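You operate a simulated robot arm through the tools that you are given. There is no shell and no other tool.

You run a simulated robot arm. Do the job below in one go: nothing can be reset, and whatever is moved stays where it is left.

JOB
Stop the mixer, drain it to waste and refill it to 5 L.
Fine: Mains off before you drain it; swing the spout over the waste pipe, close Drain before filling; fill with water to the line or a little over and close Water; then slide the lid open; Speed dial and slides stay.
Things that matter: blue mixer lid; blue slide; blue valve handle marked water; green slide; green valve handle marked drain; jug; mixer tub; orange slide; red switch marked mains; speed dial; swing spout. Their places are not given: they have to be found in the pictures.

It is judged by the outcome, as a careful person would: the job done as asked, and still so three seconds after it is handed in. It fails if anything else is knocked over, pushed out of place, dropped, spilled or broken. Lids that push on must go on centred and level and be pressed home; caps that screw on are set level and turned clockwise until they are tight.

ROBOT AND FRAMES
A 6-joint arm with a two-finger gripper, fixed in place. Base frame: the origin is at the foot of the arm, x ahead of it, y to its left, z up; the work surface is at about z = 560. Units: mm, rad, N and s.
With the tool pointing down near the work surface it reaches from about 240 to 960 mm from the base axis. Its first joint turns from -2.897 to 2.897 rad. Payload 3.43 kg.
The TCP is the grasp point between the finger pads, 20 mm short of the fingertips. In the tool frame z runs along the fingers and y along their closing line. Largest opening 190 mm; the body of the gripper starts 248 mm behind the TCP.
Orientation is that of the tool frame in the base frame, as a unit quaternion [x, y, z, w]. With the fingers straight down and closing along the base's y, the tool's x points along the base's -x, its y along +y and its z along -z.

CONTROLS
- The arm moves only by the tool servo_tool. Its arguments are lists of equal length, an entry for each row: "claw": the closure, from 0 (fully open) to 1 (shut); "dp": the shift along the tool's x, y, z in mm, a list of three; "dr": the turn, a rotation vector about the tool's x, y, z in rad, a list of three. In form: {"claw": [claw, ...], "dp": [[x, y, z], ...], "dr": [[ax, ay, az], ...]}. A call has 1 to 20 rows; each row shifts and turns the commanded pose from where the row before left it, along the tool's axes as they then stand. Each row takes 0.2 s and may step no farther than 50 mm and 0.15 rad from the row before; otherwise, or with a gripper value out of range, the whole call is refused. Where a pose cannot be reached the arm comes as near as it can. A force on the tool above 90 N (or 10 N above the force at the start of the call, whichever is more), or a blocked arm, ends the call early, and 0.2 s more pass. Each finger travels about 153 mm/s and halts on what it meets, pressing with about 24 N; the grip force reading is that of the motor and also rises with nothing between the fingers. The clock runs only during rows and for 0.2 s after the last one: add rows that do not move to give the fingers time. The reply holds the time, the measured pose of the TCP, the force on the tool along the base axes, the opening and the grip force, in the units named above and with some noise, with the torque about the TCP (base axes, N m) and any sound that the robot's microphone picked up.
- Cameras (640 x 400 px; columns grow to the right, rows downward): "scene" is fixed at [50.5, 650.6, 1557]; the picture's right is [-0.80, -0.60, 0.00], its down [-0.25, 0.33, -0.91] and it looks along [0.55, -0.73, -0.42] (base axes); focal length 342 px, centre (320, 200). "wrist" rides on the gripper at [70, -8, -288] in the tool frame; the picture's right is [0.12, 0.99, 0.00], its down [-0.96, 0.12, -0.25] and it looks along [-0.25, 0.03, 0.97] (tool axes); focal length 261 px, centre (320, 200).
- capture(camera): a new picture of that camera. It takes no simulated time.
- slide_trunk(by): slides the trunk up (or, below 0, down) by that many mm; the arm rides with it, the base frame stays. It gives what a move gives, with no picture.
- pixel_to_xyz(camera, pixels): for up to 12 pixels [column, row] of the newest picture of that camera ("zoom" is the newest enlarged one), the place [x, y, z] in the base frame of the surface seen there, good to about 3 mm. It takes no simulated time.
- close_up(camera, box): a new picture of the part [left, top, right, bottom] of that camera's present view, enlarged. It takes no simulated time.
- close_job(): hands the job in; it is judged then, once.

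Open the gripper and draw the arm clear of the work before you hand the job in, unless the task says otherwise.

The tools are called after "Call:" by a JSON object that holds its "fn" and its "kwargs". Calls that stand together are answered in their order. servo_tool: Moves the arm, as the interface text tells. Its arguments: {"type":"object","properties":{"claw":{"type":"array"},"dp":{"type":"array"},"dr":{"type":"array"}},"required":["claw","dp","dr"]} The other tools are called the same way: slide_trunk (by) slides the trunk up or down; capture (camera) takes a picture; pixel_to_xyz (camera, pixels) gives the place of the surface under pixels of a picture; close_up (camera, box) takes an enlarged picture of a part of a camera's view; close_job () hands the job in.

At the start:

```text
time_s: 0.0
eef_pos: [548.0, -493.1, 1414.6]
tcp_rot: [0.0, 1.0, 0.0, 0.0]
force: [-0.1, -0.2, -0.4]
torque: [0.02, 0.02, 0.0]
width: 189.9
grasp_force: 0.0
trunk travel left (down, up): [-350.0, 90.0]
```

scene: 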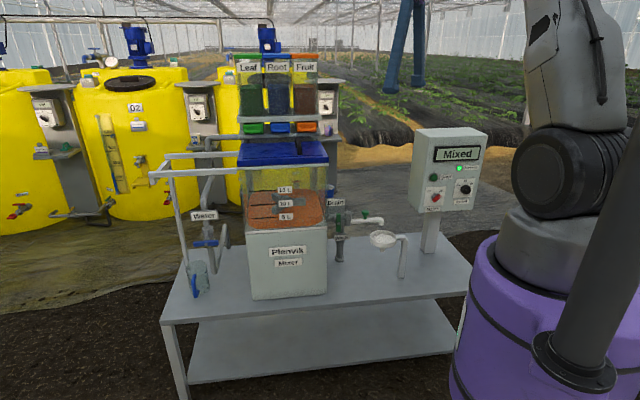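
wrist: 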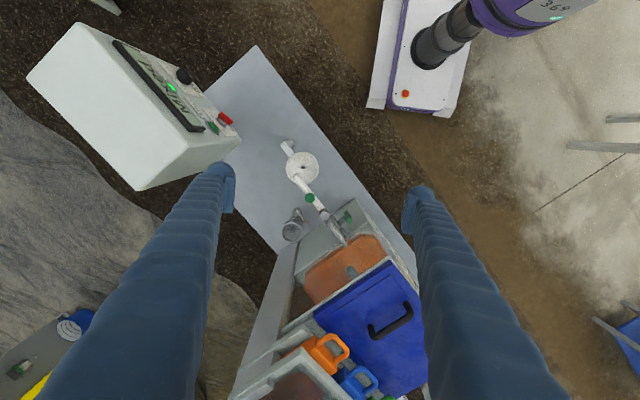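

I start by looking closely at the apparatus: the mixer is around scene pixels (160-330, 130-300) and the control box around (410-480, 130-215). I take enlarged views.

Call:
{"fn": "close_up", "kwargs": {"camera": "scene", "box": [140, 120, 340, 310]}}

Call:
{"fn": "close_up", "kwargs": {"camera": "scene", "box": [310, 120, 490, 290]}}

Call:
{"fn": "close_up", "kwargs": {"camera": "wrist", "box": [220, 110, 440, 400]}}

```text
2.11 times, centred on (240, 215) of scene
```

zoom: 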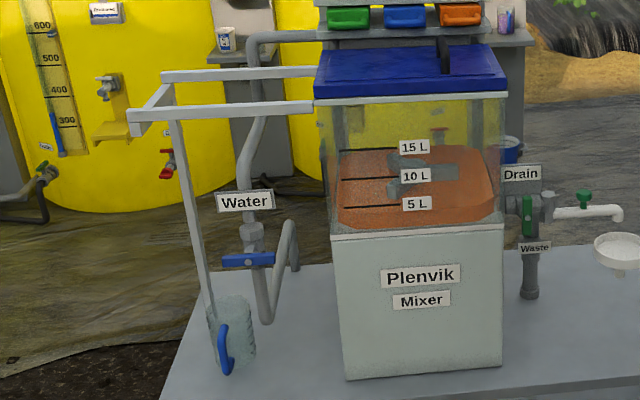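

```text
2.35 times, centred on (400, 205) of scene
```

zoom: 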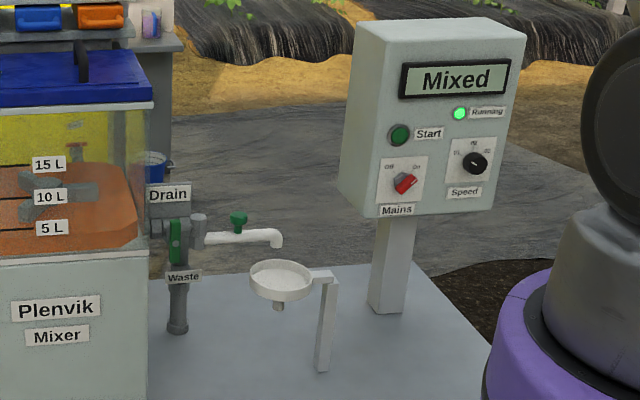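

```text
1.38 times, centred on (330, 255) of wrist
```

zoom: 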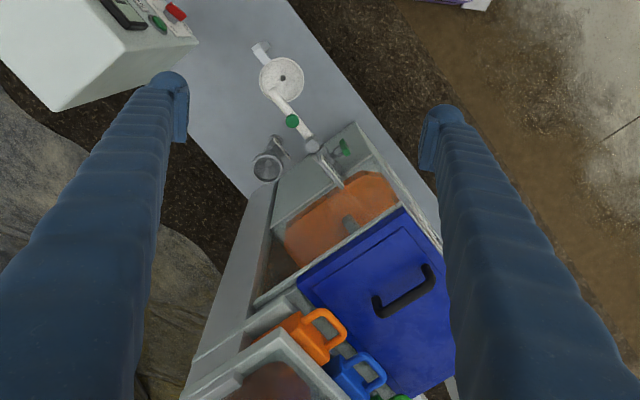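

The displays read "Mixed", Mains switch is at about scene (434,198), Drain handle green at (338,215), spout with green knob around (365,215), waste pipe at (339,245). I query 3D positions of key points.

Call:
{"fn": "pixel_to_xyz", "kwargs": {"camera": "scene", "pixels": [[435, 198], [436, 178], [463, 189], [455, 155], [377, 217], [366, 214], [383, 240], [402, 270], [339, 245], [338, 222], [345, 217], [432, 230]]}}

Call:
{"fn": "pixel_to_xyz", "kwargs": {"camera": "scene", "pixels": [[206, 243], [195, 285], [210, 270], [241, 163], [325, 163], [280, 142], [240, 148], [181, 174], [190, 155], [253, 298], [326, 293], [290, 270]]}}

Call:
{"fn": "pixel_to_xyz", "kwargs": {"camera": "wrist", "pixels": [[309, 198], [303, 168], [293, 232], [333, 228], [345, 215], [386, 260], [390, 320], [408, 305], [373, 333], [290, 322], [420, 300], [345, 270]]}}

```text
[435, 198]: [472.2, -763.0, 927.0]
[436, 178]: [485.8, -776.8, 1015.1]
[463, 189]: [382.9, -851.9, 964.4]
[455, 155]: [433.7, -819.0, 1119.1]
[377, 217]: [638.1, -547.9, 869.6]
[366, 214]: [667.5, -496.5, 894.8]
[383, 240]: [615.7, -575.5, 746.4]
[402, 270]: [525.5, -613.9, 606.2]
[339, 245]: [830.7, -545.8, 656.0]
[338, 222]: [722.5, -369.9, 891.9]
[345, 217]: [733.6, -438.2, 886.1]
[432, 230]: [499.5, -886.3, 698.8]
```

```text
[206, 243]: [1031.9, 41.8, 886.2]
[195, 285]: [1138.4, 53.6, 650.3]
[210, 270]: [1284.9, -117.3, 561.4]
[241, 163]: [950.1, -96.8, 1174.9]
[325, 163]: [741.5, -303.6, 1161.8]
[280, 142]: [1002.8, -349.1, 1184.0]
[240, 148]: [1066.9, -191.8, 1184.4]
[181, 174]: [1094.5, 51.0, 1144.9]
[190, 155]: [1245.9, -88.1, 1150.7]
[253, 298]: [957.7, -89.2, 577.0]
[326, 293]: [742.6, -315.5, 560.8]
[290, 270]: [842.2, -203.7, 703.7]
```

```text
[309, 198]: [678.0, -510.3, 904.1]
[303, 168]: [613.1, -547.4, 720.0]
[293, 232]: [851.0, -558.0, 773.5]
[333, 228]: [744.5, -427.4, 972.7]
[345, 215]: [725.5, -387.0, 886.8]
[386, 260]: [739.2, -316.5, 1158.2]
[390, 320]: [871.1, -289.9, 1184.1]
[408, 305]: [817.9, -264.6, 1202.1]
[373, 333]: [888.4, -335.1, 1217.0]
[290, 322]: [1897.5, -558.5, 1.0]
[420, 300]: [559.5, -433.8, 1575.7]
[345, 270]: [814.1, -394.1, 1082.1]
```

The mixer stands at 45° to the base axes (front facing [-0.7, 0.7]). I take closer enlargements of each control to understand how they turn.

Call:
{"fn": "close_up", "kwargs": {"camera": "scene", "box": [405, 125, 485, 220]}}

Call:
{"fn": "close_up", "kwargs": {"camera": "scene", "box": [320, 190, 410, 285]}}

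Call:
{"fn": "close_up", "kwargs": {"camera": "scene", "box": [170, 190, 260, 305]}}

Call:
{"fn": "close_up", "kwargs": {"camera": "scene", "box": [230, 120, 335, 240]}}

Call:
{"fn": "close_up", "kwargs": {"camera": "wrist", "box": [270, 130, 370, 250]}}

```text
4.21 times, centred on (445, 172) of scene
```

zoom: 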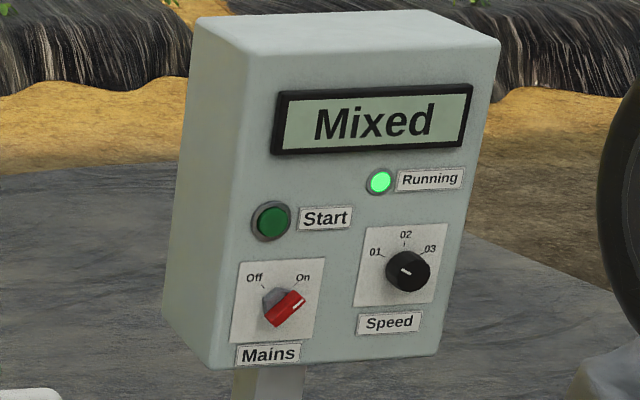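

```text
4.21 times, centred on (365, 238) of scene
```

zoom: 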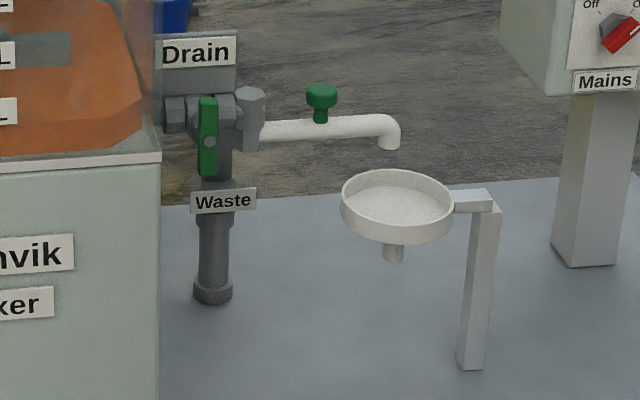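

```text
3.48 times, centred on (215, 248) of scene
```

zoom: 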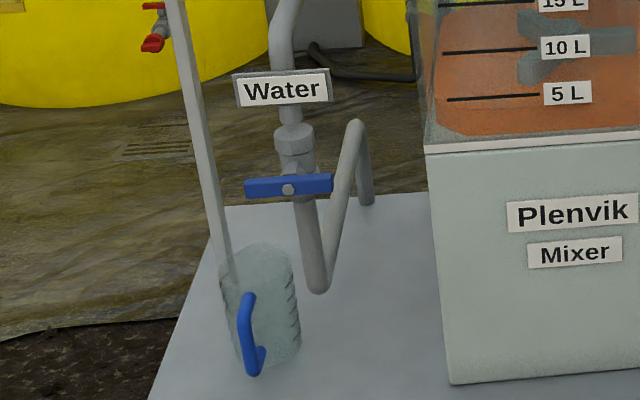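

```text
3.33 times, centred on (282, 180) of scene
```

zoom: 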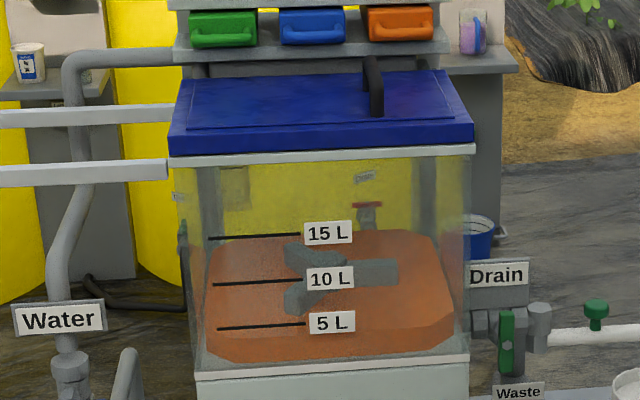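

```text
3.33 times, centred on (320, 190) of wrist
```

zoom: 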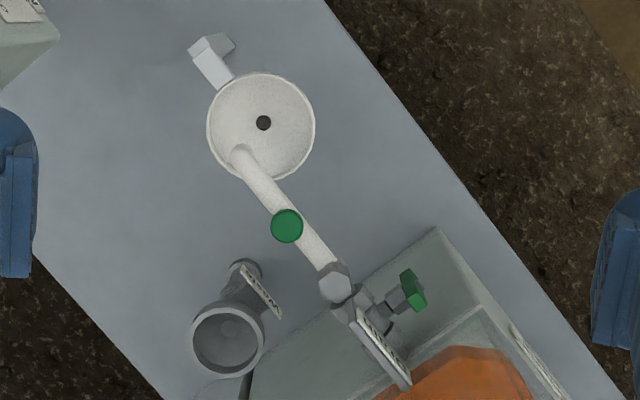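

The handles are symmetric bars: Drain bar vertical (closed, pipe horizontal), Water bar horizontal (closed, pipe vertical); the red Mains lever points to On. I draw the arm back from the mixer and begin turning the tool so that I can later point it at the front of the panel.

Call:
{"fn": "servo_tool", "kwargs": {"claw": [0, 0, 0, 0, 0], "dp": [[30, 29, 13], [30, 29, 13], [30, 29, 13], [30, 29, 13], [30, 29, 13]], "dr": [[0, 0, -0.14], [0, 0, -0.14], [0, 0, -0.14], [0, 0, -0.14], [0, 0, -0.14]]}}

```text
time_s: 1.2
eef_pos: [366.2, -397.5, 1350.9]
tcp_rot: [-0.343, 0.939, 0.0, 0.0]
force: [0.3, -0.4, 0.9]
torque: [0.0, -0.12, 0.0]
width: 190.1
grasp_force: 0.1
trunk travel left (down, up): [-350.0, 90.0]
```

The turn follows the command. I continue the yaw to −2.356 rad in total, in place.

Call:
{"fn": "servo_tool", "kwargs": {"claw": [0, 0, 0, 0, 0, 0, 0, 0, 0, 0, 0, 0], "dp": [[0, 0, 0], [0, 0, 0], [0, 0, 0], [0, 0, 0], [0, 0, 0], [0, 0, 0], [0, 0, 0], [0, 0, 0], [0, 0, 0], [0, 0, 0], [0, 0, 0], [0, 0, 0]], "dr": [[0, 0, -0.138], [0, 0, -0.138], [0, 0, -0.138], [0, 0, -0.138], [0, 0, -0.138], [0, 0, -0.138], [0, 0, -0.138], [0, 0, -0.138], [0, 0, -0.138], [0, 0, -0.138], [0, 0, -0.138], [0, 0, -0.138]]}}

Call:
{"fn": "capture", "kwargs": {"camera": "wrist"}}

Call:
{"fn": "capture", "kwargs": {"camera": "scene"}}

```text
time_s: 3.8
eef_pos: [408.3, -353.6, 1347.0]
tcp_rot: [0.917, -0.398, -0.006, 0.026]
force: [0.7, 1.9, 0.0]
torque: [-0.29, 0.18, 0.04]
width: 190.0
grasp_force: 0.0
out of reach, approached as far as the arm can: row 11, 12
trunk travel left (down, up): [-350.0, 90.0]
```

```text
taken
```

wrist: 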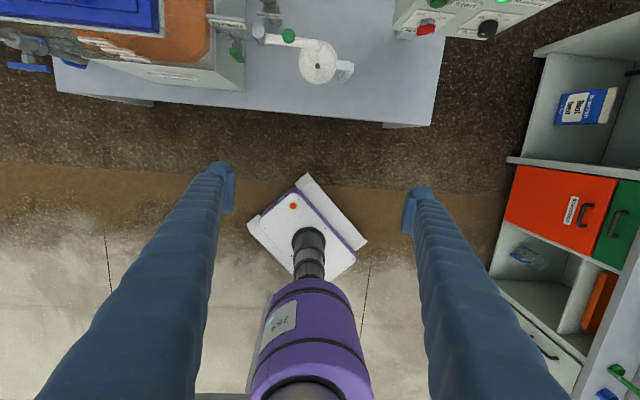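

```text
taken
```

scene: 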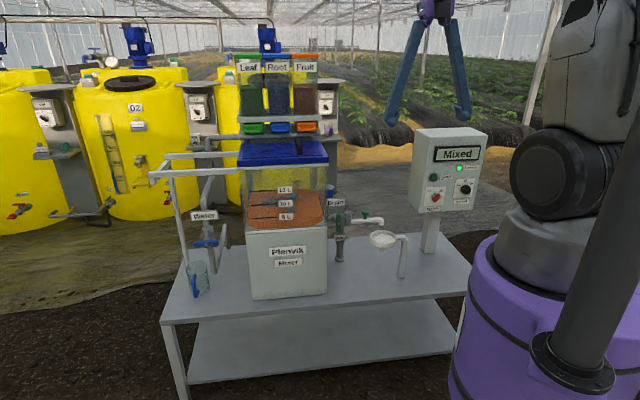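

The yaw stopped near a joint limit (a≈2.32 rad), so the other way round, with the camera below the tool, is the better choice. I turn back by about +3.1 rad in place (high and clear of everything).

Call:
{"fn": "servo_tool", "kwargs": {"claw": [0, 0, 0, 0, 0, 0, 0, 0, 0, 0, 0, 0, 0, 0, 0, 0, 0, 0, 0, 0], "dp": [[0, 0, 0], [0, 0, 0], [0, 0, 0], [0, 0, 0], [0, 0, 0], [0, 0, 0], [0, 0, 0], [0, 0, 0], [0, 0, 0], [0, 0, 0], [0, 0, 0], [0, 0, 0], [0, 0, 0], [0, 0, 0], [0, 0, 0], [0, 0, 0], [0, 0, 0], [0, 0, 0], [0, 0, 0], [0, 0, 0]], "dr": [[0, 0, 0.148], [0, 0, 0.148], [0, 0, 0.148], [0, 0, 0.148], [0, 0, 0.148], [0, 0, 0.148], [0, 0, 0.148], [0, 0, 0.148], [0, 0, 0.148], [0, 0, 0.148], [0, 0, 0.148], [0, 0, 0.148], [0, 0, 0.148], [0, 0, 0.148], [0, 0, 0.148], [0, 0, 0.148], [0, 0, 0.148], [0, 0, 0.148], [0, 0, 0.148], [0, 0, 0.148]]}}

Call:
{"fn": "pixel_to_xyz", "kwargs": {"camera": "scene", "pixels": [[545, 165], [540, 225], [580, 90], [520, 260], [455, 100], [435, 5]]}}

```text
time_s: 8.0
eef_pos: [405.5, -355.5, 1346.2]
tcp_rot: [0.315, 0.949, -0.024, -0.008]
force: [0.5, 0.8, -0.5]
torque: [-0.02, -0.04, 0.0]
width: 190.1
grasp_force: 0.1
trunk travel left (down, up): [-350.0, 90.0]
```

```text
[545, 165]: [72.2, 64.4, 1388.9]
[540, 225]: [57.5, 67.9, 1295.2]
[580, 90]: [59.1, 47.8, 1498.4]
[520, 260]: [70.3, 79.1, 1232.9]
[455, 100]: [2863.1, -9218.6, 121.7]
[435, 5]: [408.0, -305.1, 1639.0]
```

Shoulder is at z≈1390, high above the controls (z≈890–927), so I lower the trunk; below the tool at (405,-355) nothing stands (table front edge is farther out).

Call:
{"fn": "slide_trunk", "kwargs": {"by": -150}}

Call:
{"fn": "capture", "kwargs": {"camera": "scene"}}

Call:
{"fn": "capture", "kwargs": {"camera": "wrist"}}

```text
time_s: 9.8
eef_pos: [406.4, -354.3, 1196.7]
tcp_rot: [0.315, 0.949, -0.024, -0.009]
force: [0.1, -0.3, -0.2]
torque: [0.0, -0.01, -0.02]
width: 190.0
grasp_force: 0.0
trunk travel left (down, up): [-200.0, 240.0]
```

```text
taken
```

scene: 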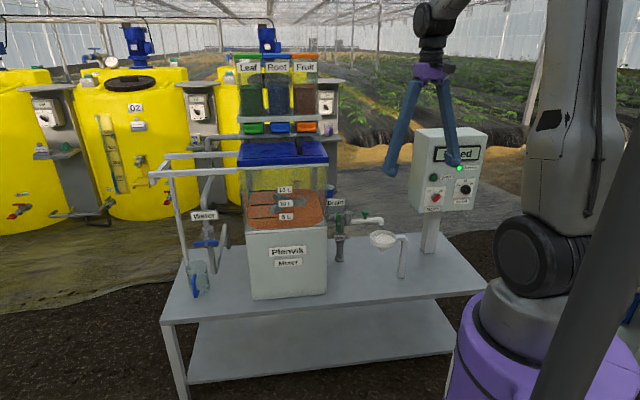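

```text
taken
```

wrist: 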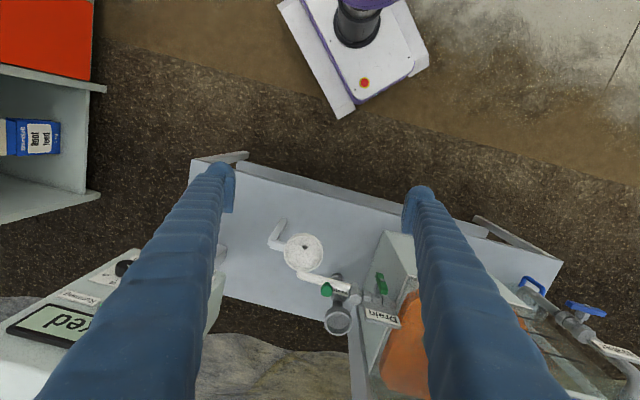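

Nothing obstructs. I now pitch the tool up towards horizontal (pointing along [0.7,-0.7,0]) while moving forward and down, first half only.

Call:
{"fn": "servo_tool", "kwargs": {"claw": [0.3, 0.3, 0.3, 0.3, 0.3, 0.3, 0.3], "dp": [[0, 0, 0], [-15, -13, 15], [-12.7, -13, 17], [-10.1, -13, 18.7], [-7.3, -13, 20], [-4.4, -13, 20.8], [-1.4, -13, 21.2]], "dr": [[0, 0, 0.145], [0, -0.1428, 0], [0, -0.1428, 0], [0, -0.1428, 0], [0, -0.1428, 0], [0, -0.1428, 0], [0, -0.1428, 0]]}}

Call:
{"fn": "capture", "kwargs": {"camera": "scene"}}

```text
time_s: 11.3
eef_pos: [440.6, -515.1, 1137.0]
tcp_rot: [0.339, 0.846, -0.177, 0.372]
force: [0.7, -0.6, 0.1]
torque: [0.0, -0.01, -0.05]
width: 133.1
grasp_force: 0.1
out of reach, approached as far as the arm can: row 6, 7
trunk travel left (down, up): [-200.0, 240.0]
```

```text
taken
```

scene: 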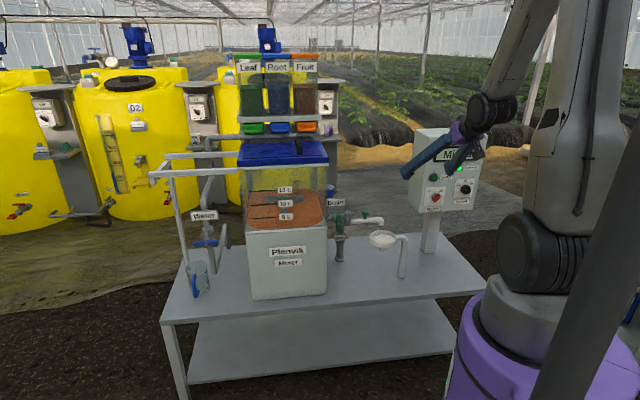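

The elbow folded to its limit while the wrist is near the shoulder; being lower will give it room. I move straight down about 200 mm at this tilt, in free space before the panel.

Call:
{"fn": "servo_tool", "kwargs": {"claw": [0.3, 0.3, 0.3, 0.3, 0.3], "dp": [[30, 0, 26.4], [30, 0, 26.4], [30, 0, 26.4], [30, 0, 26.4], [30, 0, 26.4]], "dr": [[0, 0, 0], [0, 0, 0], [0, 0, 0], [0, 0, 0], [0, 0, 0]]}}

```text
time_s: 12.6
eef_pos: [458.6, -565.8, 951.5]
tcp_rot: [0.337, 0.844, -0.18, 0.377]
force: [0.7, -0.4, 0.2]
torque: [0.0, 0.02, 0.01]
width: 132.9
grasp_force: 0.1
out of reach, approached as far as the arm can: row 1, 2, 3, 4
trunk travel left (down, up): [-200.0, 240.0]
```

Now at (459,-566,952), reachable again. I pitch the remaining ≈0.71 rad to horizontal while shifting towards the switch's column (−u).

Call:
{"fn": "servo_tool", "kwargs": {"claw": [0.3, 0.3, 0.3, 0.3, 0.3], "dp": [[0, -26, 0], [0, -26, 0], [0, -26, 0], [0, -26, 0], [0, -26, 0]], "dr": [[0, -0.143, 0], [0, -0.143, 0], [0, -0.143, 0], [0, -0.143, 0], [0, -0.143, 0]]}}

Call:
{"fn": "capture", "kwargs": {"camera": "wrist"}}

Call:
{"fn": "capture", "kwargs": {"camera": "scene"}}

```text
time_s: 13.8
eef_pos: [381.5, -681.7, 956.2]
tcp_rot: [0.253, 0.657, -0.288, 0.649]
force: [-0.4, 0.6, 0.8]
torque: [0.04, 0.06, -0.1]
width: 133.1
grasp_force: 0.1
out of reach, approached as far as the arm can: row 1, 2
trunk travel left (down, up): [-200.0, 240.0]
```

```text
taken
```

wrist: 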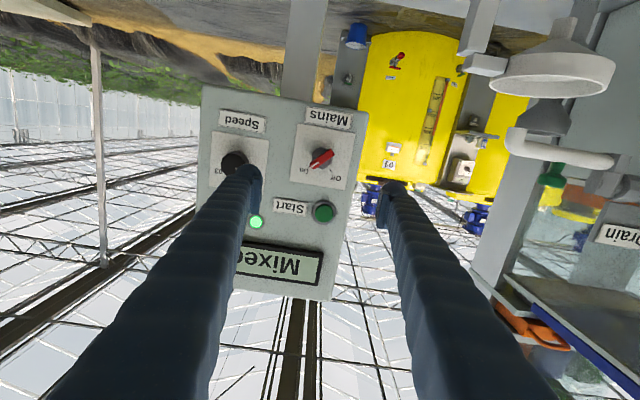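

```text
taken
```

scene: 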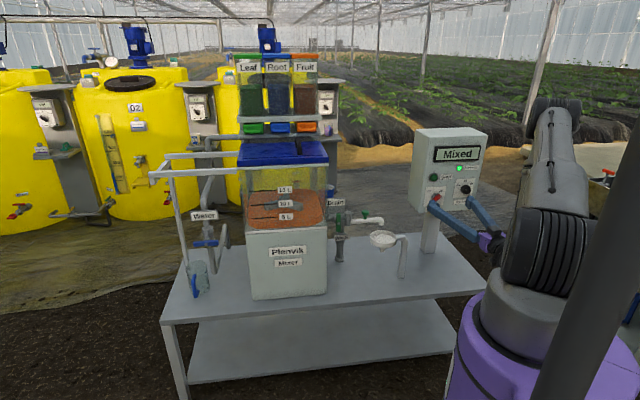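

The tool is now level and square to the panel (z-axis ≈ [0.707,-0.707,0.01]); the Mains switch shows at wrist (320,158), upside-down. I zoom in and measure it.

Call:
{"fn": "close_up", "kwargs": {"camera": "wrist", "box": [265, 100, 365, 200]}}

Call:
{"fn": "pixel_to_xyz", "kwargs": {"camera": "wrist", "pixels": [[320, 158], [315, 163], [328, 154], [300, 140], [345, 140], [300, 180], [323, 212], [234, 162], [330, 120], [205, 90], [328, 295]]}}

```text
4.00 times, centred on (315, 150) of wrist
```

zoom: 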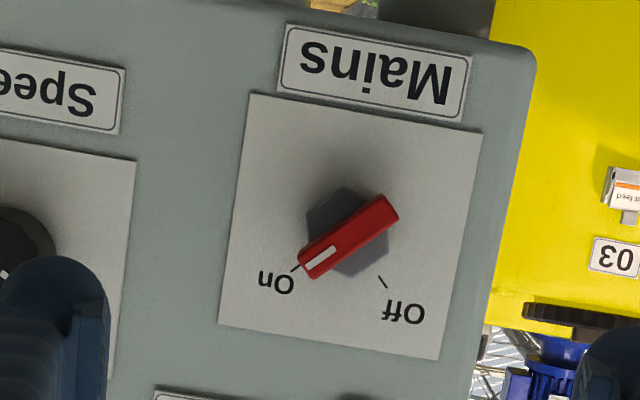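

```text
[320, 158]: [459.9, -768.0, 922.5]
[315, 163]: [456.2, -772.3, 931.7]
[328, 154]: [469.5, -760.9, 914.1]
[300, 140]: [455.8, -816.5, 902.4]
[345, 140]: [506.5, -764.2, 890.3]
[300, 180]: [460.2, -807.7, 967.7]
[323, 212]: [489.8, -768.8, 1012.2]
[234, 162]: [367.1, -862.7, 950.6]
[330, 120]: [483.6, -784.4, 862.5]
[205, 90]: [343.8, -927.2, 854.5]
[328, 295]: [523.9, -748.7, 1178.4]
```

Lever centre measures at about u=-215, w≈868 (front), z≈923 (base ≈[460,-768,923]), pointing 45° to upper right in front view; panel face at w≈898. I line up, roll +45° so that the fingers straddle the lever, and narrow the opening to ~60 mm.

Call:
{"fn": "servo_tool", "kwargs": {"claw": [0.4, 0.5, 0.6, 0.68, 0.68, 0.68, 0.68, 0.68], "dp": [[33, -3, 0], [0, 0, 0], [0, 0, 0], [0, 0, 0], [0, 0, 0], [0, 0, 0], [0, 0, 0], [0, 0, 0]], "dr": [[0, 0, 0], [0, 0, 0.131], [0, 0, 0.131], [0, 0, 0.131], [0, 0, 0.131], [0, 0, 0.131], [0, 0, 0.131], [0, 0, 0]]}}

Call:
{"fn": "capture", "kwargs": {"camera": "wrist"}}

```text
time_s: 15.6
eef_pos: [377.3, -685.5, 923.0]
tcp_rot: [0.487, 0.51, -0.016, 0.709]
force: [0.1, 0.2, 0.2]
torque: [0.02, -0.01, -0.03]
width: 60.8
grasp_force: 0.0
trunk travel left (down, up): [-200.0, 240.0]
```

```text
taken
```

wrist: 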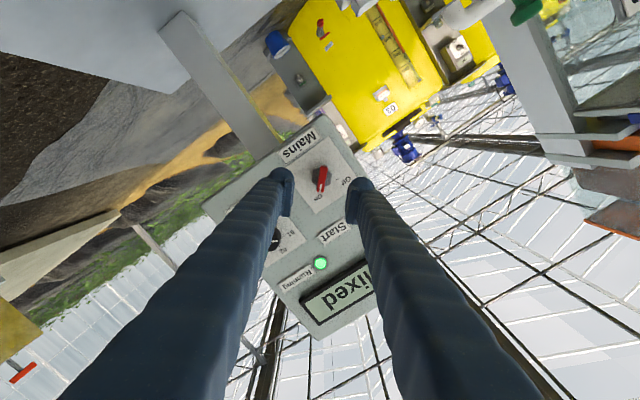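

The lever (321,177) lies right between the fingertips. I advance along the tool axis by about 100 mm in slow rows, then check before closing.

Call:
{"fn": "servo_tool", "kwargs": {"claw": [0.68, 0.68, 0.68, 0.68, 0.68], "dp": [[1.3, 1.5, 25], [0, 0, 25], [0, 0, 25], [0, 0, 20], [0, 0, 8]], "dr": [[0, 0, 0], [0, 0, 0], [0, 0, 0], [0, 0, 0], [0, 0, 0]]}}

Call:
{"fn": "close_up", "kwargs": {"camera": "wrist", "box": [220, 100, 420, 260]}}

Call:
{"fn": "close_up", "kwargs": {"camera": "scene", "box": [405, 125, 485, 220]}}

```text
time_s: 16.8
eef_pos: [451.1, -756.5, 924.2]
tcp_rot: [0.486, 0.511, -0.017, 0.709]
force: [0.2, 0.7, 0.1]
torque: [-0.01, -0.03, 0.0]
width: 61.1
grasp_force: 0.0
trunk travel left (down, up): [-200.0, 240.0]
```

```text
2.50 times, centred on (320, 180) of wrist
```

zoom: 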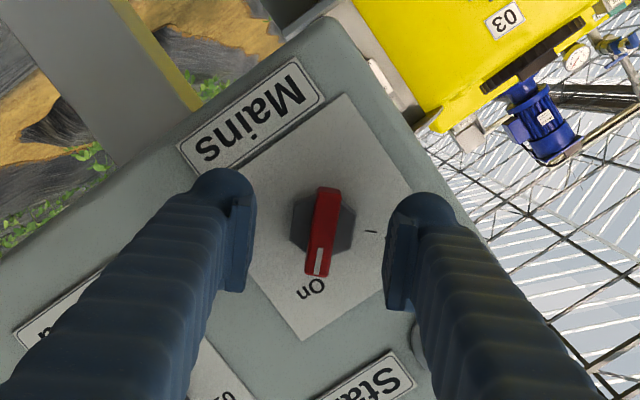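

```text
4.21 times, centred on (445, 172) of scene
```

zoom: 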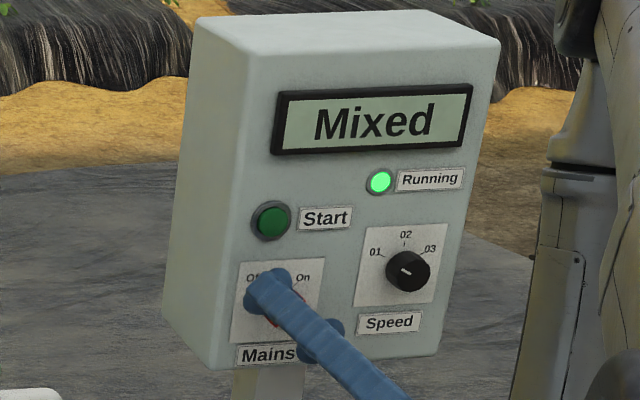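

The lever stands midway between the pads and the tips are ~6 mm past its front. I go 8 mm deeper and close on it.

Call:
{"fn": "servo_tool", "kwargs": {"claw": [0.68, 0.8, 0.9, 0.97, 1, 1], "dp": [[0, 0, 8], [0, 0, 0], [0, 0, 0], [0, 0, 0], [0, 0, 0], [0, 0, 0]], "dr": [[0, 0, 0], [0, 0, 0], [0, 0, 0], [0, 0, 0], [0, 0, 0], [0, 0, 0]]}}

Call:
{"fn": "close_up", "kwargs": {"camera": "wrist", "box": [220, 100, 420, 260]}}

```text
time_s: 18.1
eef_pos: [458.3, -761.4, 924.7]
tcp_rot: [0.486, 0.511, -0.017, 0.709]
force: [7.1, -0.4, 4.8]
torque: [-0.02, 0.02, 0.07]
width: 10.9
grasp_force: 44.0
trunk travel left (down, up): [-200.0, 240.0]
```

```text
2.50 times, centred on (320, 180) of wrist
```

zoom: 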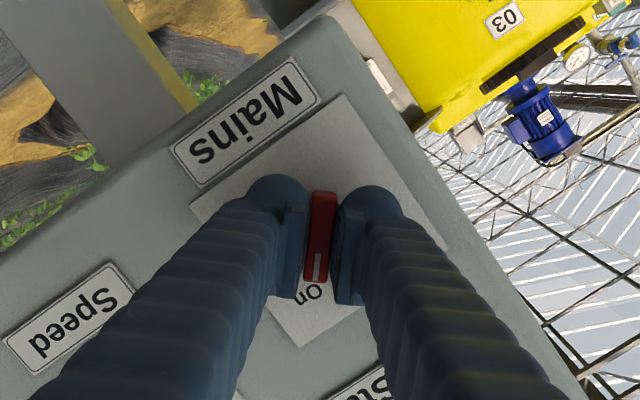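

The lever is gripped (10.9 mm). I turn it counter-clockwise as seen from the front (−z roll), half of the way first.

Call:
{"fn": "servo_tool", "kwargs": {"claw": [1, 1, 1, 1, 1, 1], "dp": [[0, 0, 0], [0, 0, 0], [0, 0, 0], [0, 0, 0], [0, 0, 0], [0, 0, 0]], "dr": [[0, 0, -0.13], [0, 0, -0.13], [0, 0, -0.13], [0, 0, -0.13], [0, 0, -0.13], [0, 0, -0.13]]}}

Call:
{"fn": "close_up", "kwargs": {"camera": "wrist", "box": [220, 100, 420, 260]}}

```text
time_s: 19.6
eef_pos: [457.2, -763.3, 924.8]
tcp_rot: [0.255, 0.657, -0.286, 0.649]
force: [17.7, -8.6, 18.1]
torque: [-0.19, -0.17, 0.07]
width: 11.1
grasp_force: 44.1
trunk travel left (down, up): [-200.0, 240.0]
```

```text
2.50 times, centred on (320, 180) of wrist
```

zoom: 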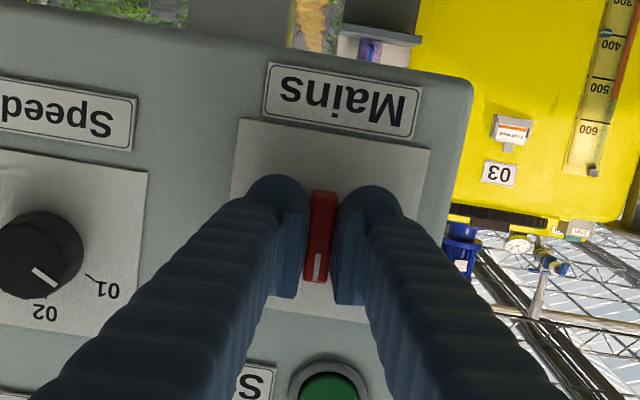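

The lever follows (now vertical), with moderate forces of ~27 N. I nudge the tool along the force to relieve it and turn the remaining ≈45°.

Call:
{"fn": "servo_tool", "kwargs": {"claw": [1, 1, 1, 1, 1, 1], "dp": [[-1.2, 0.4, 0.8], [0, 0, 0], [0, 0, 0], [0, 0, 0], [0, 0, 0], [0, 0, 0]], "dr": [[0, 0, -0.13], [0, 0, -0.13], [0, 0, -0.13], [0, 0, -0.13], [0, 0, -0.13], [0, 0, -0.13]]}}

Call:
{"fn": "close_up", "kwargs": {"camera": "wrist", "box": [220, 100, 420, 260]}}

Call:
{"fn": "close_up", "kwargs": {"camera": "scene", "box": [405, 125, 485, 220]}}

```text
time_s: 20.9
eef_pos: [457.5, -762.3, 924.3]
tcp_rot: [-0.014, 0.705, -0.511, 0.491]
force: [4.0, -1.7, 10.5]
torque: [0.68, -0.91, 0.13]
width: 11.3
grasp_force: 44.9
trunk travel left (down, up): [-200.0, 240.0]
```

```text
2.50 times, centred on (320, 180) of wrist
```

zoom: 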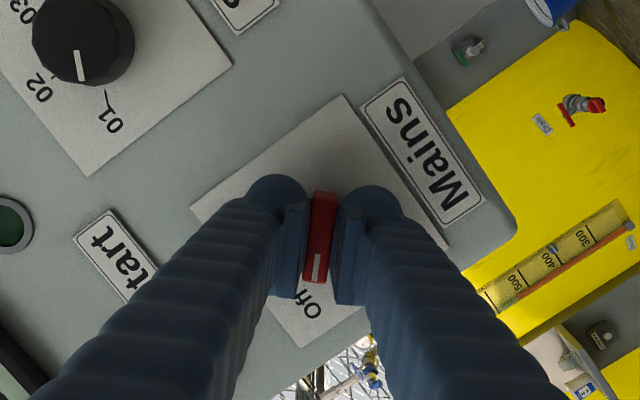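

```text
4.21 times, centred on (445, 172) of scene
```

zoom: 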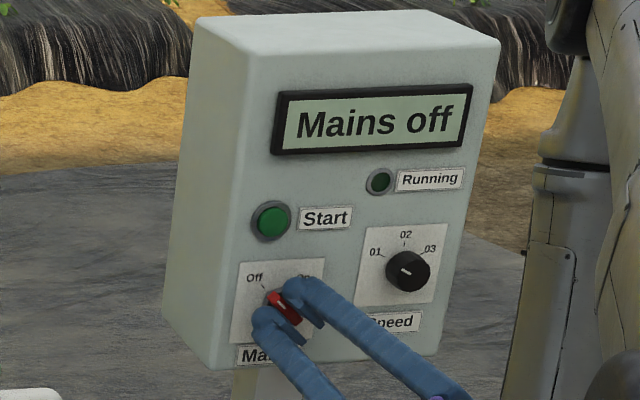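

The display shows "Mains off" and the Running lamp is dark. I open the fingers and back straight off.

Call:
{"fn": "servo_tool", "kwargs": {"claw": [0.85, 0.7, 0.68, 0.68, 0.68, 0.68, 0.68], "dp": [[0, 0, 0], [0, 0, 0], [0, 0, 0], [0, 0, -20], [0, 0, -35], [0, 0, -35], [0, 0, -30]], "dr": [[0, 0, 0], [0, 0, 0], [0, 0, 0], [0, 0, 0], [0, 0, 0], [0, 0, 0], [0, 0, 0]]}}

Call:
{"fn": "close_up", "kwargs": {"camera": "scene", "box": [310, 120, 490, 290]}}

Call:
{"fn": "capture", "kwargs": {"camera": "wrist"}}

```text
time_s: 22.6
eef_pos: [373.3, -677.6, 924.4]
tcp_rot: [-0.012, 0.705, -0.512, 0.492]
force: [0.2, -0.3, -0.1]
torque: [0.01, -0.02, -0.02]
width: 60.7
grasp_force: 0.0
trunk travel left (down, up): [-200.0, 240.0]
```

```text
2.35 times, centred on (400, 205) of scene
```

zoom: 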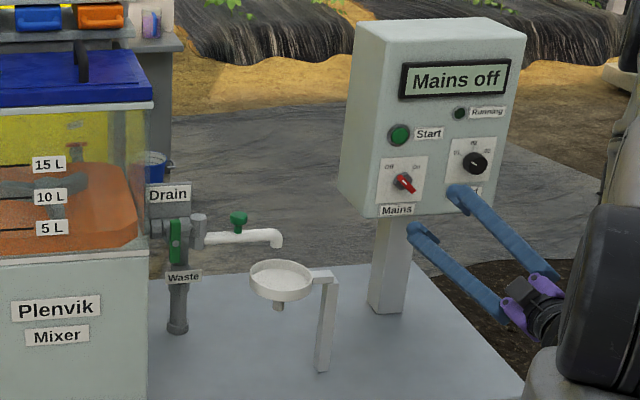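

```text
taken
```

wrist: 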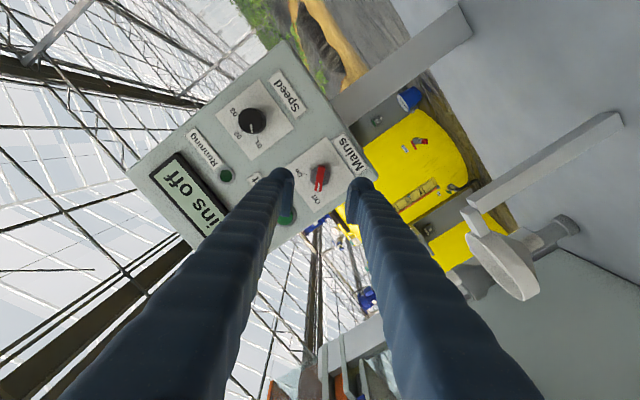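

Mains is off; next the spout. I raise the trunk by 150 mm to give the elbow more room, then I move in front of the spout (u≈100) with the roll back to zero.

Call:
{"fn": "slide_trunk", "kwargs": {"by": 150}}

Call:
{"fn": "servo_tool", "kwargs": {"claw": [0.68, 0.7, 0.8, 0.9, 1, 1, 1], "dp": [[0, 0, -30], [0, 0, 0], [0, 0, 0], [0, 0, 0], [0, 0, 0], [0, 0, 0], [0, 0, 0]], "dr": [[0, 0, 0.131], [0, 0, 0.131], [0, 0, 0.131], [0, 0, 0.131], [0, 0, 0.131], [0, 0, 0.131], [0, 0, 0]]}}

```text
time_s: 24.3
eef_pos: [374.1, -677.9, 1072.4]
tcp_rot: [-0.014, 0.705, -0.511, 0.492]
force: [-0.1, 0.8, -0.3]
torque: [0.01, -0.05, 0.02]
width: 60.9
grasp_force: 0.0
trunk travel left (down, up): [-350.0, 90.0]
```

```text
time_s: 25.9
eef_pos: [353.0, -656.3, 1072.7]
tcp_rot: [0.258, 0.657, -0.282, 0.65]
force: [0.3, -0.6, 0.1]
torque: [-0.05, -0.01, -0.03]
width: 0.0
grasp_force: 24.5
trunk travel left (down, up): [-350.0, 90.0]
```

Now I travel across to u≈80, z≈950, staying in front of all the apparatus, and look with the wrist camera.

Call:
{"fn": "servo_tool", "kwargs": {"claw": [1, 1, 1, 1, 1, 1, 1], "dp": [[17.6, 42, -3.4], [17.6, 42, -3.4], [17.6, 42, -3.4], [17.6, 42, -3.4], [17.6, 42, -3.4], [17.6, 42, -3.4], [17.6, 42, -3.4]], "dr": [[0, 0, 0], [0, 0, 0], [0, 0, 0], [0, 0, 0], [0, 0, 0], [0, 0, 0], [0, 0, 0]]}}

Call:
{"fn": "capture", "kwargs": {"camera": "wrist"}}

Call:
{"fn": "capture", "kwargs": {"camera": "scene"}}

```text
time_s: 27.5
eef_pos: [507.8, -662.0, 947.3]
tcp_rot: [0.256, 0.663, -0.278, 0.647]
force: [0.3, -0.4, -0.2]
torque: [0.01, 0.03, -0.02]
width: 0.1
grasp_force: 24.3
out of reach, approached as far as the arm can: row 1, 2, 3, 4, 5, 6, 7
trunk travel left (down, up): [-350.0, 90.0]
```

```text
taken
```

wrist: 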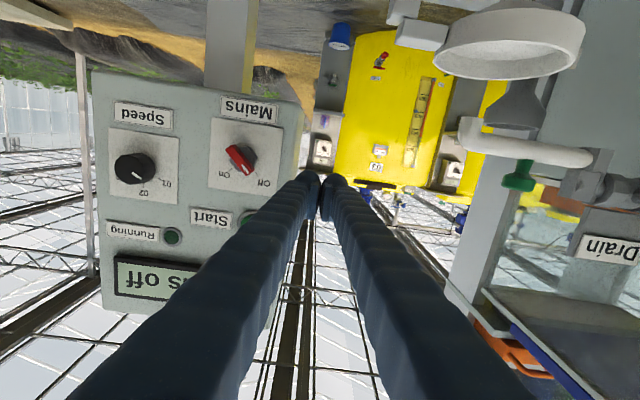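

```text
taken
```

scene: 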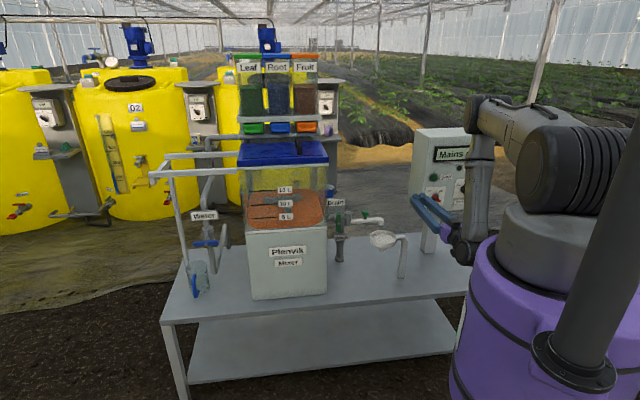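

The arm could not follow (it drifted to u=-109, w=827, still clear). I measure the arm's own joints in the scene picture to understand its limits.

Call:
{"fn": "pixel_to_xyz", "kwargs": {"camera": "scene", "pixels": [[490, 105], [478, 150], [476, 200], [467, 250], [455, 232], [420, 200], [560, 170], [530, 130], [485, 125], [445, 225]]}}

```text
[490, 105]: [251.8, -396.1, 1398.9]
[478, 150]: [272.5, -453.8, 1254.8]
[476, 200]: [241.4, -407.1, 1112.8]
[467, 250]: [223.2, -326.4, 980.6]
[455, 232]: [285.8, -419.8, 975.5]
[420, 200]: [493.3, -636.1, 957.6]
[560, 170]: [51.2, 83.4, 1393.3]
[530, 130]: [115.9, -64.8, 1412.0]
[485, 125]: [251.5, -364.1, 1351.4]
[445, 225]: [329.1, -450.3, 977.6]
```

Upper arm ≈460, forearm ≈410 and wrist-to-TCP ≈400 mm: with a level tool the elbow must stay behind the wrist, so a lower trunk is what is needed. I raise the TCP first, then lower the trunk.

Call:
{"fn": "servo_tool", "kwargs": {"claw": [1, 1, 1, 1, 1, 1], "dp": [[-40, 0, -5], [-40, 0, -5], [-40, 0, -10], [-40, 0, -15], [-40, 0, -15], [-40, 0, -15]], "dr": [[0, 0, 0], [0, 0, 0], [0, 0, 0], [0, 0, 0], [0, 0, 0], [0, 0, 0]]}}

Call:
{"fn": "slide_trunk", "kwargs": {"by": -200}}

```text
time_s: 28.9
eef_pos: [472.1, -630.6, 1192.4]
tcp_rot: [0.258, 0.658, -0.282, 0.648]
force: [-1.0, 0.3, 0.4]
torque: [0.0, -0.03, 0.04]
width: 0.0
grasp_force: 24.1
out of reach, approached as far as the arm can: row 1, 2, 4, 5
trunk travel left (down, up): [-350.0, 90.0]
```

```text
time_s: 31.1
eef_pos: [472.5, -632.0, 990.3]
tcp_rot: [0.257, 0.659, -0.281, 0.649]
force: [0.5, -0.4, -0.2]
torque: [0.02, -0.02, -0.02]
width: 0.0
grasp_force: 24.1
trunk travel left (down, up): [-150.0, 290.0]
```

I raise the TCP another 100 mm and lower the trunk the last 150 mm.

Call:
{"fn": "servo_tool", "kwargs": {"claw": [1, 1, 1], "dp": [[-35, 0, 0], [-35, 0, 0], [-35, 0, 0]], "dr": [[0, 0, 0], [0, 0, 0], [0, 0, 0]]}}

Call:
{"fn": "slide_trunk", "kwargs": {"by": -150}}

Call:
{"fn": "capture", "kwargs": {"camera": "scene"}}

```text
time_s: 31.9
eef_pos: [482.7, -647.4, 1091.8]
tcp_rot: [0.258, 0.659, -0.281, 0.648]
force: [0.2, -0.9, 0.5]
torque: [0.03, -0.01, 0.01]
width: 0.2
grasp_force: 23.7
out of reach, approached as far as the arm can: row 2, 3
trunk travel left (down, up): [-150.0, 290.0]
```

```text
time_s: 33.6
eef_pos: [483.1, -646.8, 942.0]
tcp_rot: [0.258, 0.658, -0.282, 0.649]
force: [0.5, -0.1, 0.2]
torque: [-0.01, 0.02, -0.02]
width: 0.2
grasp_force: 24.4
trunk travel left (down, up): [0.0, 440.0]
```

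```text
taken
```

scene: 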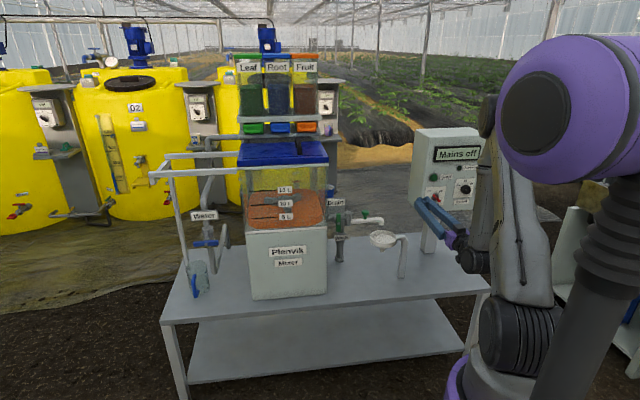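

The trunk is at its lowest now, with TCP at u≈-116, w≈799, z≈942, clear of the cup stand. I zoom on the spout, cup and waste pipe to measure them precisely.

Call:
{"fn": "close_up", "kwargs": {"camera": "scene", "box": [325, 195, 405, 275]}}

Call:
{"fn": "pixel_to_xyz", "kwargs": {"camera": "zoom", "pixels": [[320, 105], [320, 85], [290, 130], [260, 132], [350, 127], [380, 125], [385, 145], [240, 118], [240, 95], [240, 145], [200, 150], [205, 105]]}}

Call:
{"fn": "pixel_to_xyz", "kwargs": {"camera": "zoom", "pixels": [[200, 182], [195, 140], [175, 115], [160, 120], [205, 250], [205, 300], [340, 195], [455, 195], [395, 250], [220, 215], [395, 160], [370, 118]]}}

```text
5.00 times, centred on (365, 235) of scene
```

zoom: 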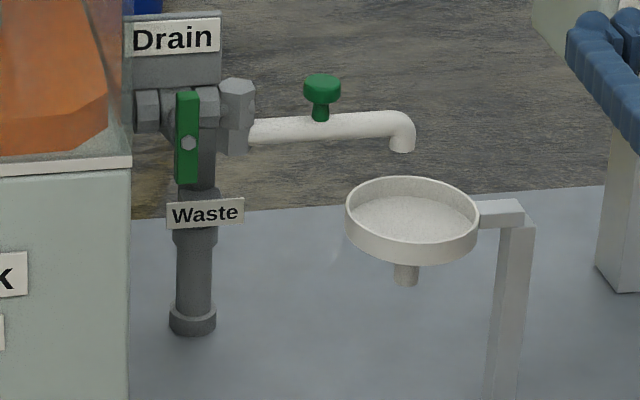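

```text
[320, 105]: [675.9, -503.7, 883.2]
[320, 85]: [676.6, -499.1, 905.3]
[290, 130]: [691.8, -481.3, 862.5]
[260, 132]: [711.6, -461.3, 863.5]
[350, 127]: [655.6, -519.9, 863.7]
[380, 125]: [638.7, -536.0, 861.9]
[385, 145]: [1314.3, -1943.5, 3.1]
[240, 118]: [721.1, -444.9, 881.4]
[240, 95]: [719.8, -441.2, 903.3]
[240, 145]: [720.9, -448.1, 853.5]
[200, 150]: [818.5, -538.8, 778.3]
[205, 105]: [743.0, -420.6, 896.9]
```

```text
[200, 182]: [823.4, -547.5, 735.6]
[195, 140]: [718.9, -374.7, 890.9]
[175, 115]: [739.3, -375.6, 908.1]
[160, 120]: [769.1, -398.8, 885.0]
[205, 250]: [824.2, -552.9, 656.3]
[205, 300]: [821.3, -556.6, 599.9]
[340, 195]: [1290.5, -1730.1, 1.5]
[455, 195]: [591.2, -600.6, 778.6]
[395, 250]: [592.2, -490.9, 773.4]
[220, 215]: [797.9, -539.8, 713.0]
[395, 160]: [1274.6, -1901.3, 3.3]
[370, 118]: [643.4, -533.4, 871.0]
```

Spout pivot ≈ (u 196, w 840), pipe axis z≈862, length ≈140 mm, waste mouth ≈ (u 196, w 985): a 90° swing to the rear. I yaw the tool 30° so that only the closed fingertips will push the spout, then verify the pose.

Call:
{"fn": "servo_tool", "kwargs": {"claw": [1, 1, 1, 1], "dp": [[0, 0, 0], [0, 0, 0], [0, 0, 0], [0, 0, 0]], "dr": [[-0.131, 0, 0], [-0.131, 0, 0], [-0.131, 0, 0], [-0.131, 0, 0]]}}

```text
time_s: 34.6
eef_pos: [481.3, -646.8, 940.7]
tcp_rot: [0.08, 0.709, -0.101, 0.693]
force: [0.5, 0.1, 0.0]
torque: [0.0, 0.06, -0.08]
width: 0.0
grasp_force: 23.4
trunk travel left (down, up): [0.0, 440.0]
```

Tool now points at -14.7° azimuth as intended, level. I move to the pre-contact position just in front of the spout at z≈858.

Call:
{"fn": "servo_tool", "kwargs": {"claw": [1, 1, 1, 1, 1, 1], "dp": [[16.8, 30, 10], [16.8, 35, 10], [16.8, 35, 13], [16.8, 35, 14], [16.8, 33, 14], [0, 10, 8]], "dr": [[0, 0, 0], [0, 0, 0], [0, 0, 0], [0, 0, 0], [0, 0, 0], [0, 0, 0]]}}

Call:
{"fn": "close_up", "kwargs": {"camera": "scene", "box": [325, 175, 445, 275]}}

Call:
{"fn": "capture", "kwargs": {"camera": "wrist"}}

```text
time_s: 36.0
eef_pos: [592.9, -492.7, 848.0]
tcp_rot: [0.08, 0.71, -0.101, 0.693]
force: [-0.5, -0.7, -1.0]
torque: [0.01, -0.05, 0.02]
width: 0.1
grasp_force: 23.7
trunk travel left (down, up): [0.0, 440.0]
```

```text
4.00 times, centred on (385, 225) of scene
```

zoom: 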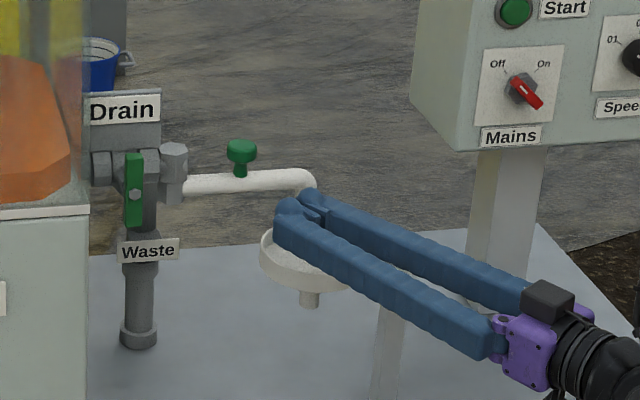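

```text
taken
```

wrist: 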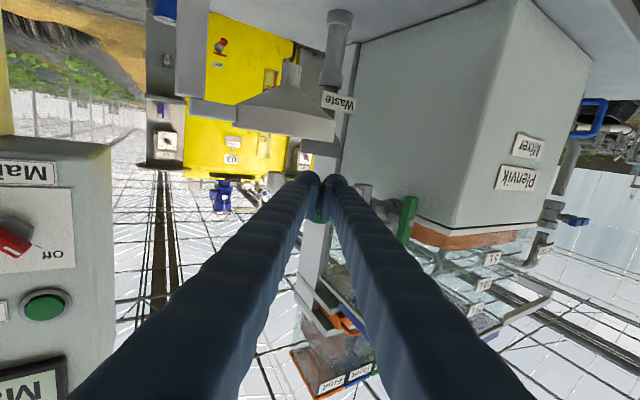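

The fingertips are just in front of the spout's outer end, with nothing else near. I raise 8 mm and start the push, first part (≈30°).

Call:
{"fn": "servo_tool", "kwargs": {"claw": [1, 1, 1, 1, 1, 1], "dp": [[-8, 0, 0], [0, -6.3, 31], [0, -7.6, 12.3], [0, -7.6, 12.3], [0, -5.7, 20.2], [0, -5.7, 20.2]], "dr": [[0, 0, 0], [0, 0, 0], [0, 0, 0], [0, 0, 0], [0, 0, 0], [0, 0, 0]]}}

Call:
{"fn": "close_up", "kwargs": {"camera": "scene", "box": [325, 175, 445, 275]}}

```text
time_s: 37.4
eef_pos: [676.1, -551.8, 858.6]
tcp_rot: [0.08, 0.709, -0.101, 0.693]
force: [0.4, 0.3, 0.5]
torque: [0.0, -0.01, 0.07]
width: 0.3
grasp_force: 23.7
trunk travel left (down, up): [0.0, 440.0]
```

```text
4.00 times, centred on (385, 225) of scene
```

zoom: 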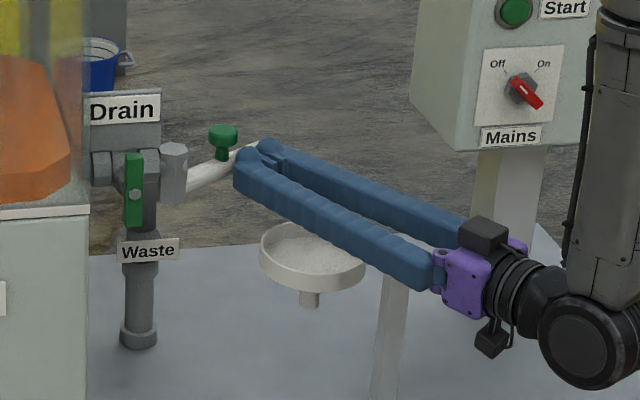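

The spout swings freely (already ~30°). I continue along the arc to about 75°.

Call:
{"fn": "servo_tool", "kwargs": {"claw": [1, 1, 1, 1, 1, 1], "dp": [[0, 0.2, 11.8], [0, 0.2, 11.8], [0, 2.6, 11.7], [0, 2.7, 11.7], [0, 5.5, 11], [0, 5.5, 11]], "dr": [[0, 0, 0], [0, 0, 0], [0, 0, 0], [0, 0, 0], [0, 0, 0], [0, 0, 0]]}}

Call:
{"fn": "close_up", "kwargs": {"camera": "scene", "box": [325, 175, 445, 275]}}

Call:
{"fn": "capture", "kwargs": {"camera": "wrist"}}

```text
time_s: 38.8
eef_pos: [747.8, -551.0, 855.0]
tcp_rot: [0.081, 0.709, -0.101, 0.693]
force: [-0.5, -0.6, 0.2]
torque: [0.01, 0.02, 0.03]
width: 0.0
grasp_force: 24.5
trunk travel left (down, up): [0.0, 440.0]
```

```text
4.00 times, centred on (385, 225) of scene
```

zoom: 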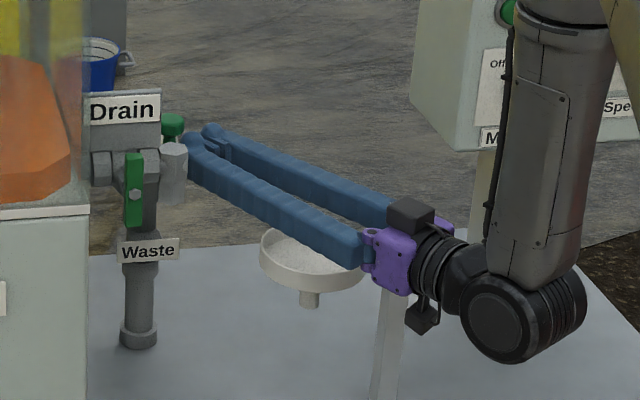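

```text
taken
```

wrist: 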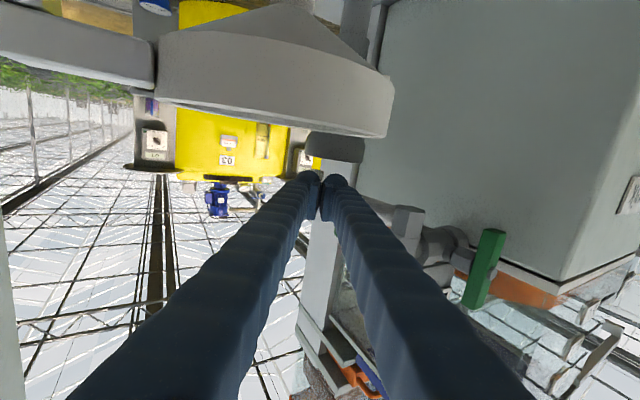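

At ~75° now, forces still near zero. I push the last 15° gently.

Call:
{"fn": "servo_tool", "kwargs": {"claw": [1, 1, 1, 1], "dp": [[-1, 5.4, 6.5], [-1, 5.4, 6.5], [0, 5.4, 6.5], [0, 0, 0]], "dr": [[0, 0, 0], [0, 0, 0], [0, 0, 0], [0, 0, 0]]}}

Call:
{"fn": "close_up", "kwargs": {"camera": "scene", "box": [325, 185, 405, 265]}}

Call:
{"fn": "close_up", "kwargs": {"camera": "wrist", "box": [240, 90, 440, 250]}}

```text
time_s: 39.8
eef_pos: [765.2, -548.3, 856.7]
tcp_rot: [0.084, 0.709, -0.103, 0.693]
force: [-65.0, -25.8, -7.0]
torque: [-0.18, 0.1, 1.43]
width: 0.0
grasp_force: 23.5
trunk travel left (down, up): [0.0, 440.0]
```

```text
5.00 times, centred on (365, 225) of scene
```

zoom: 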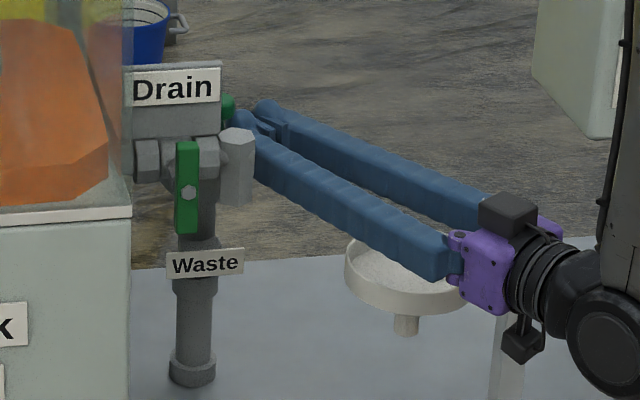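

```text
2.50 times, centred on (340, 170) of wrist
```

zoom: 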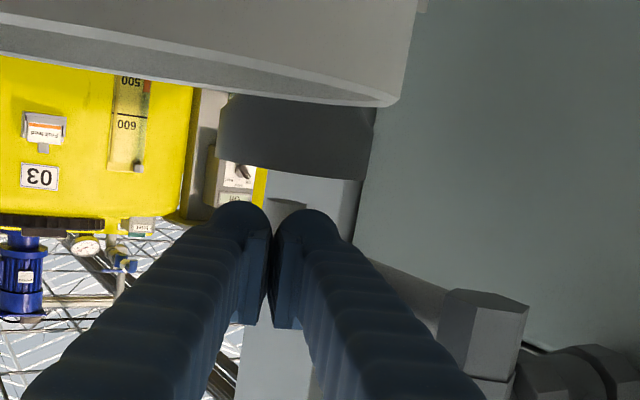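

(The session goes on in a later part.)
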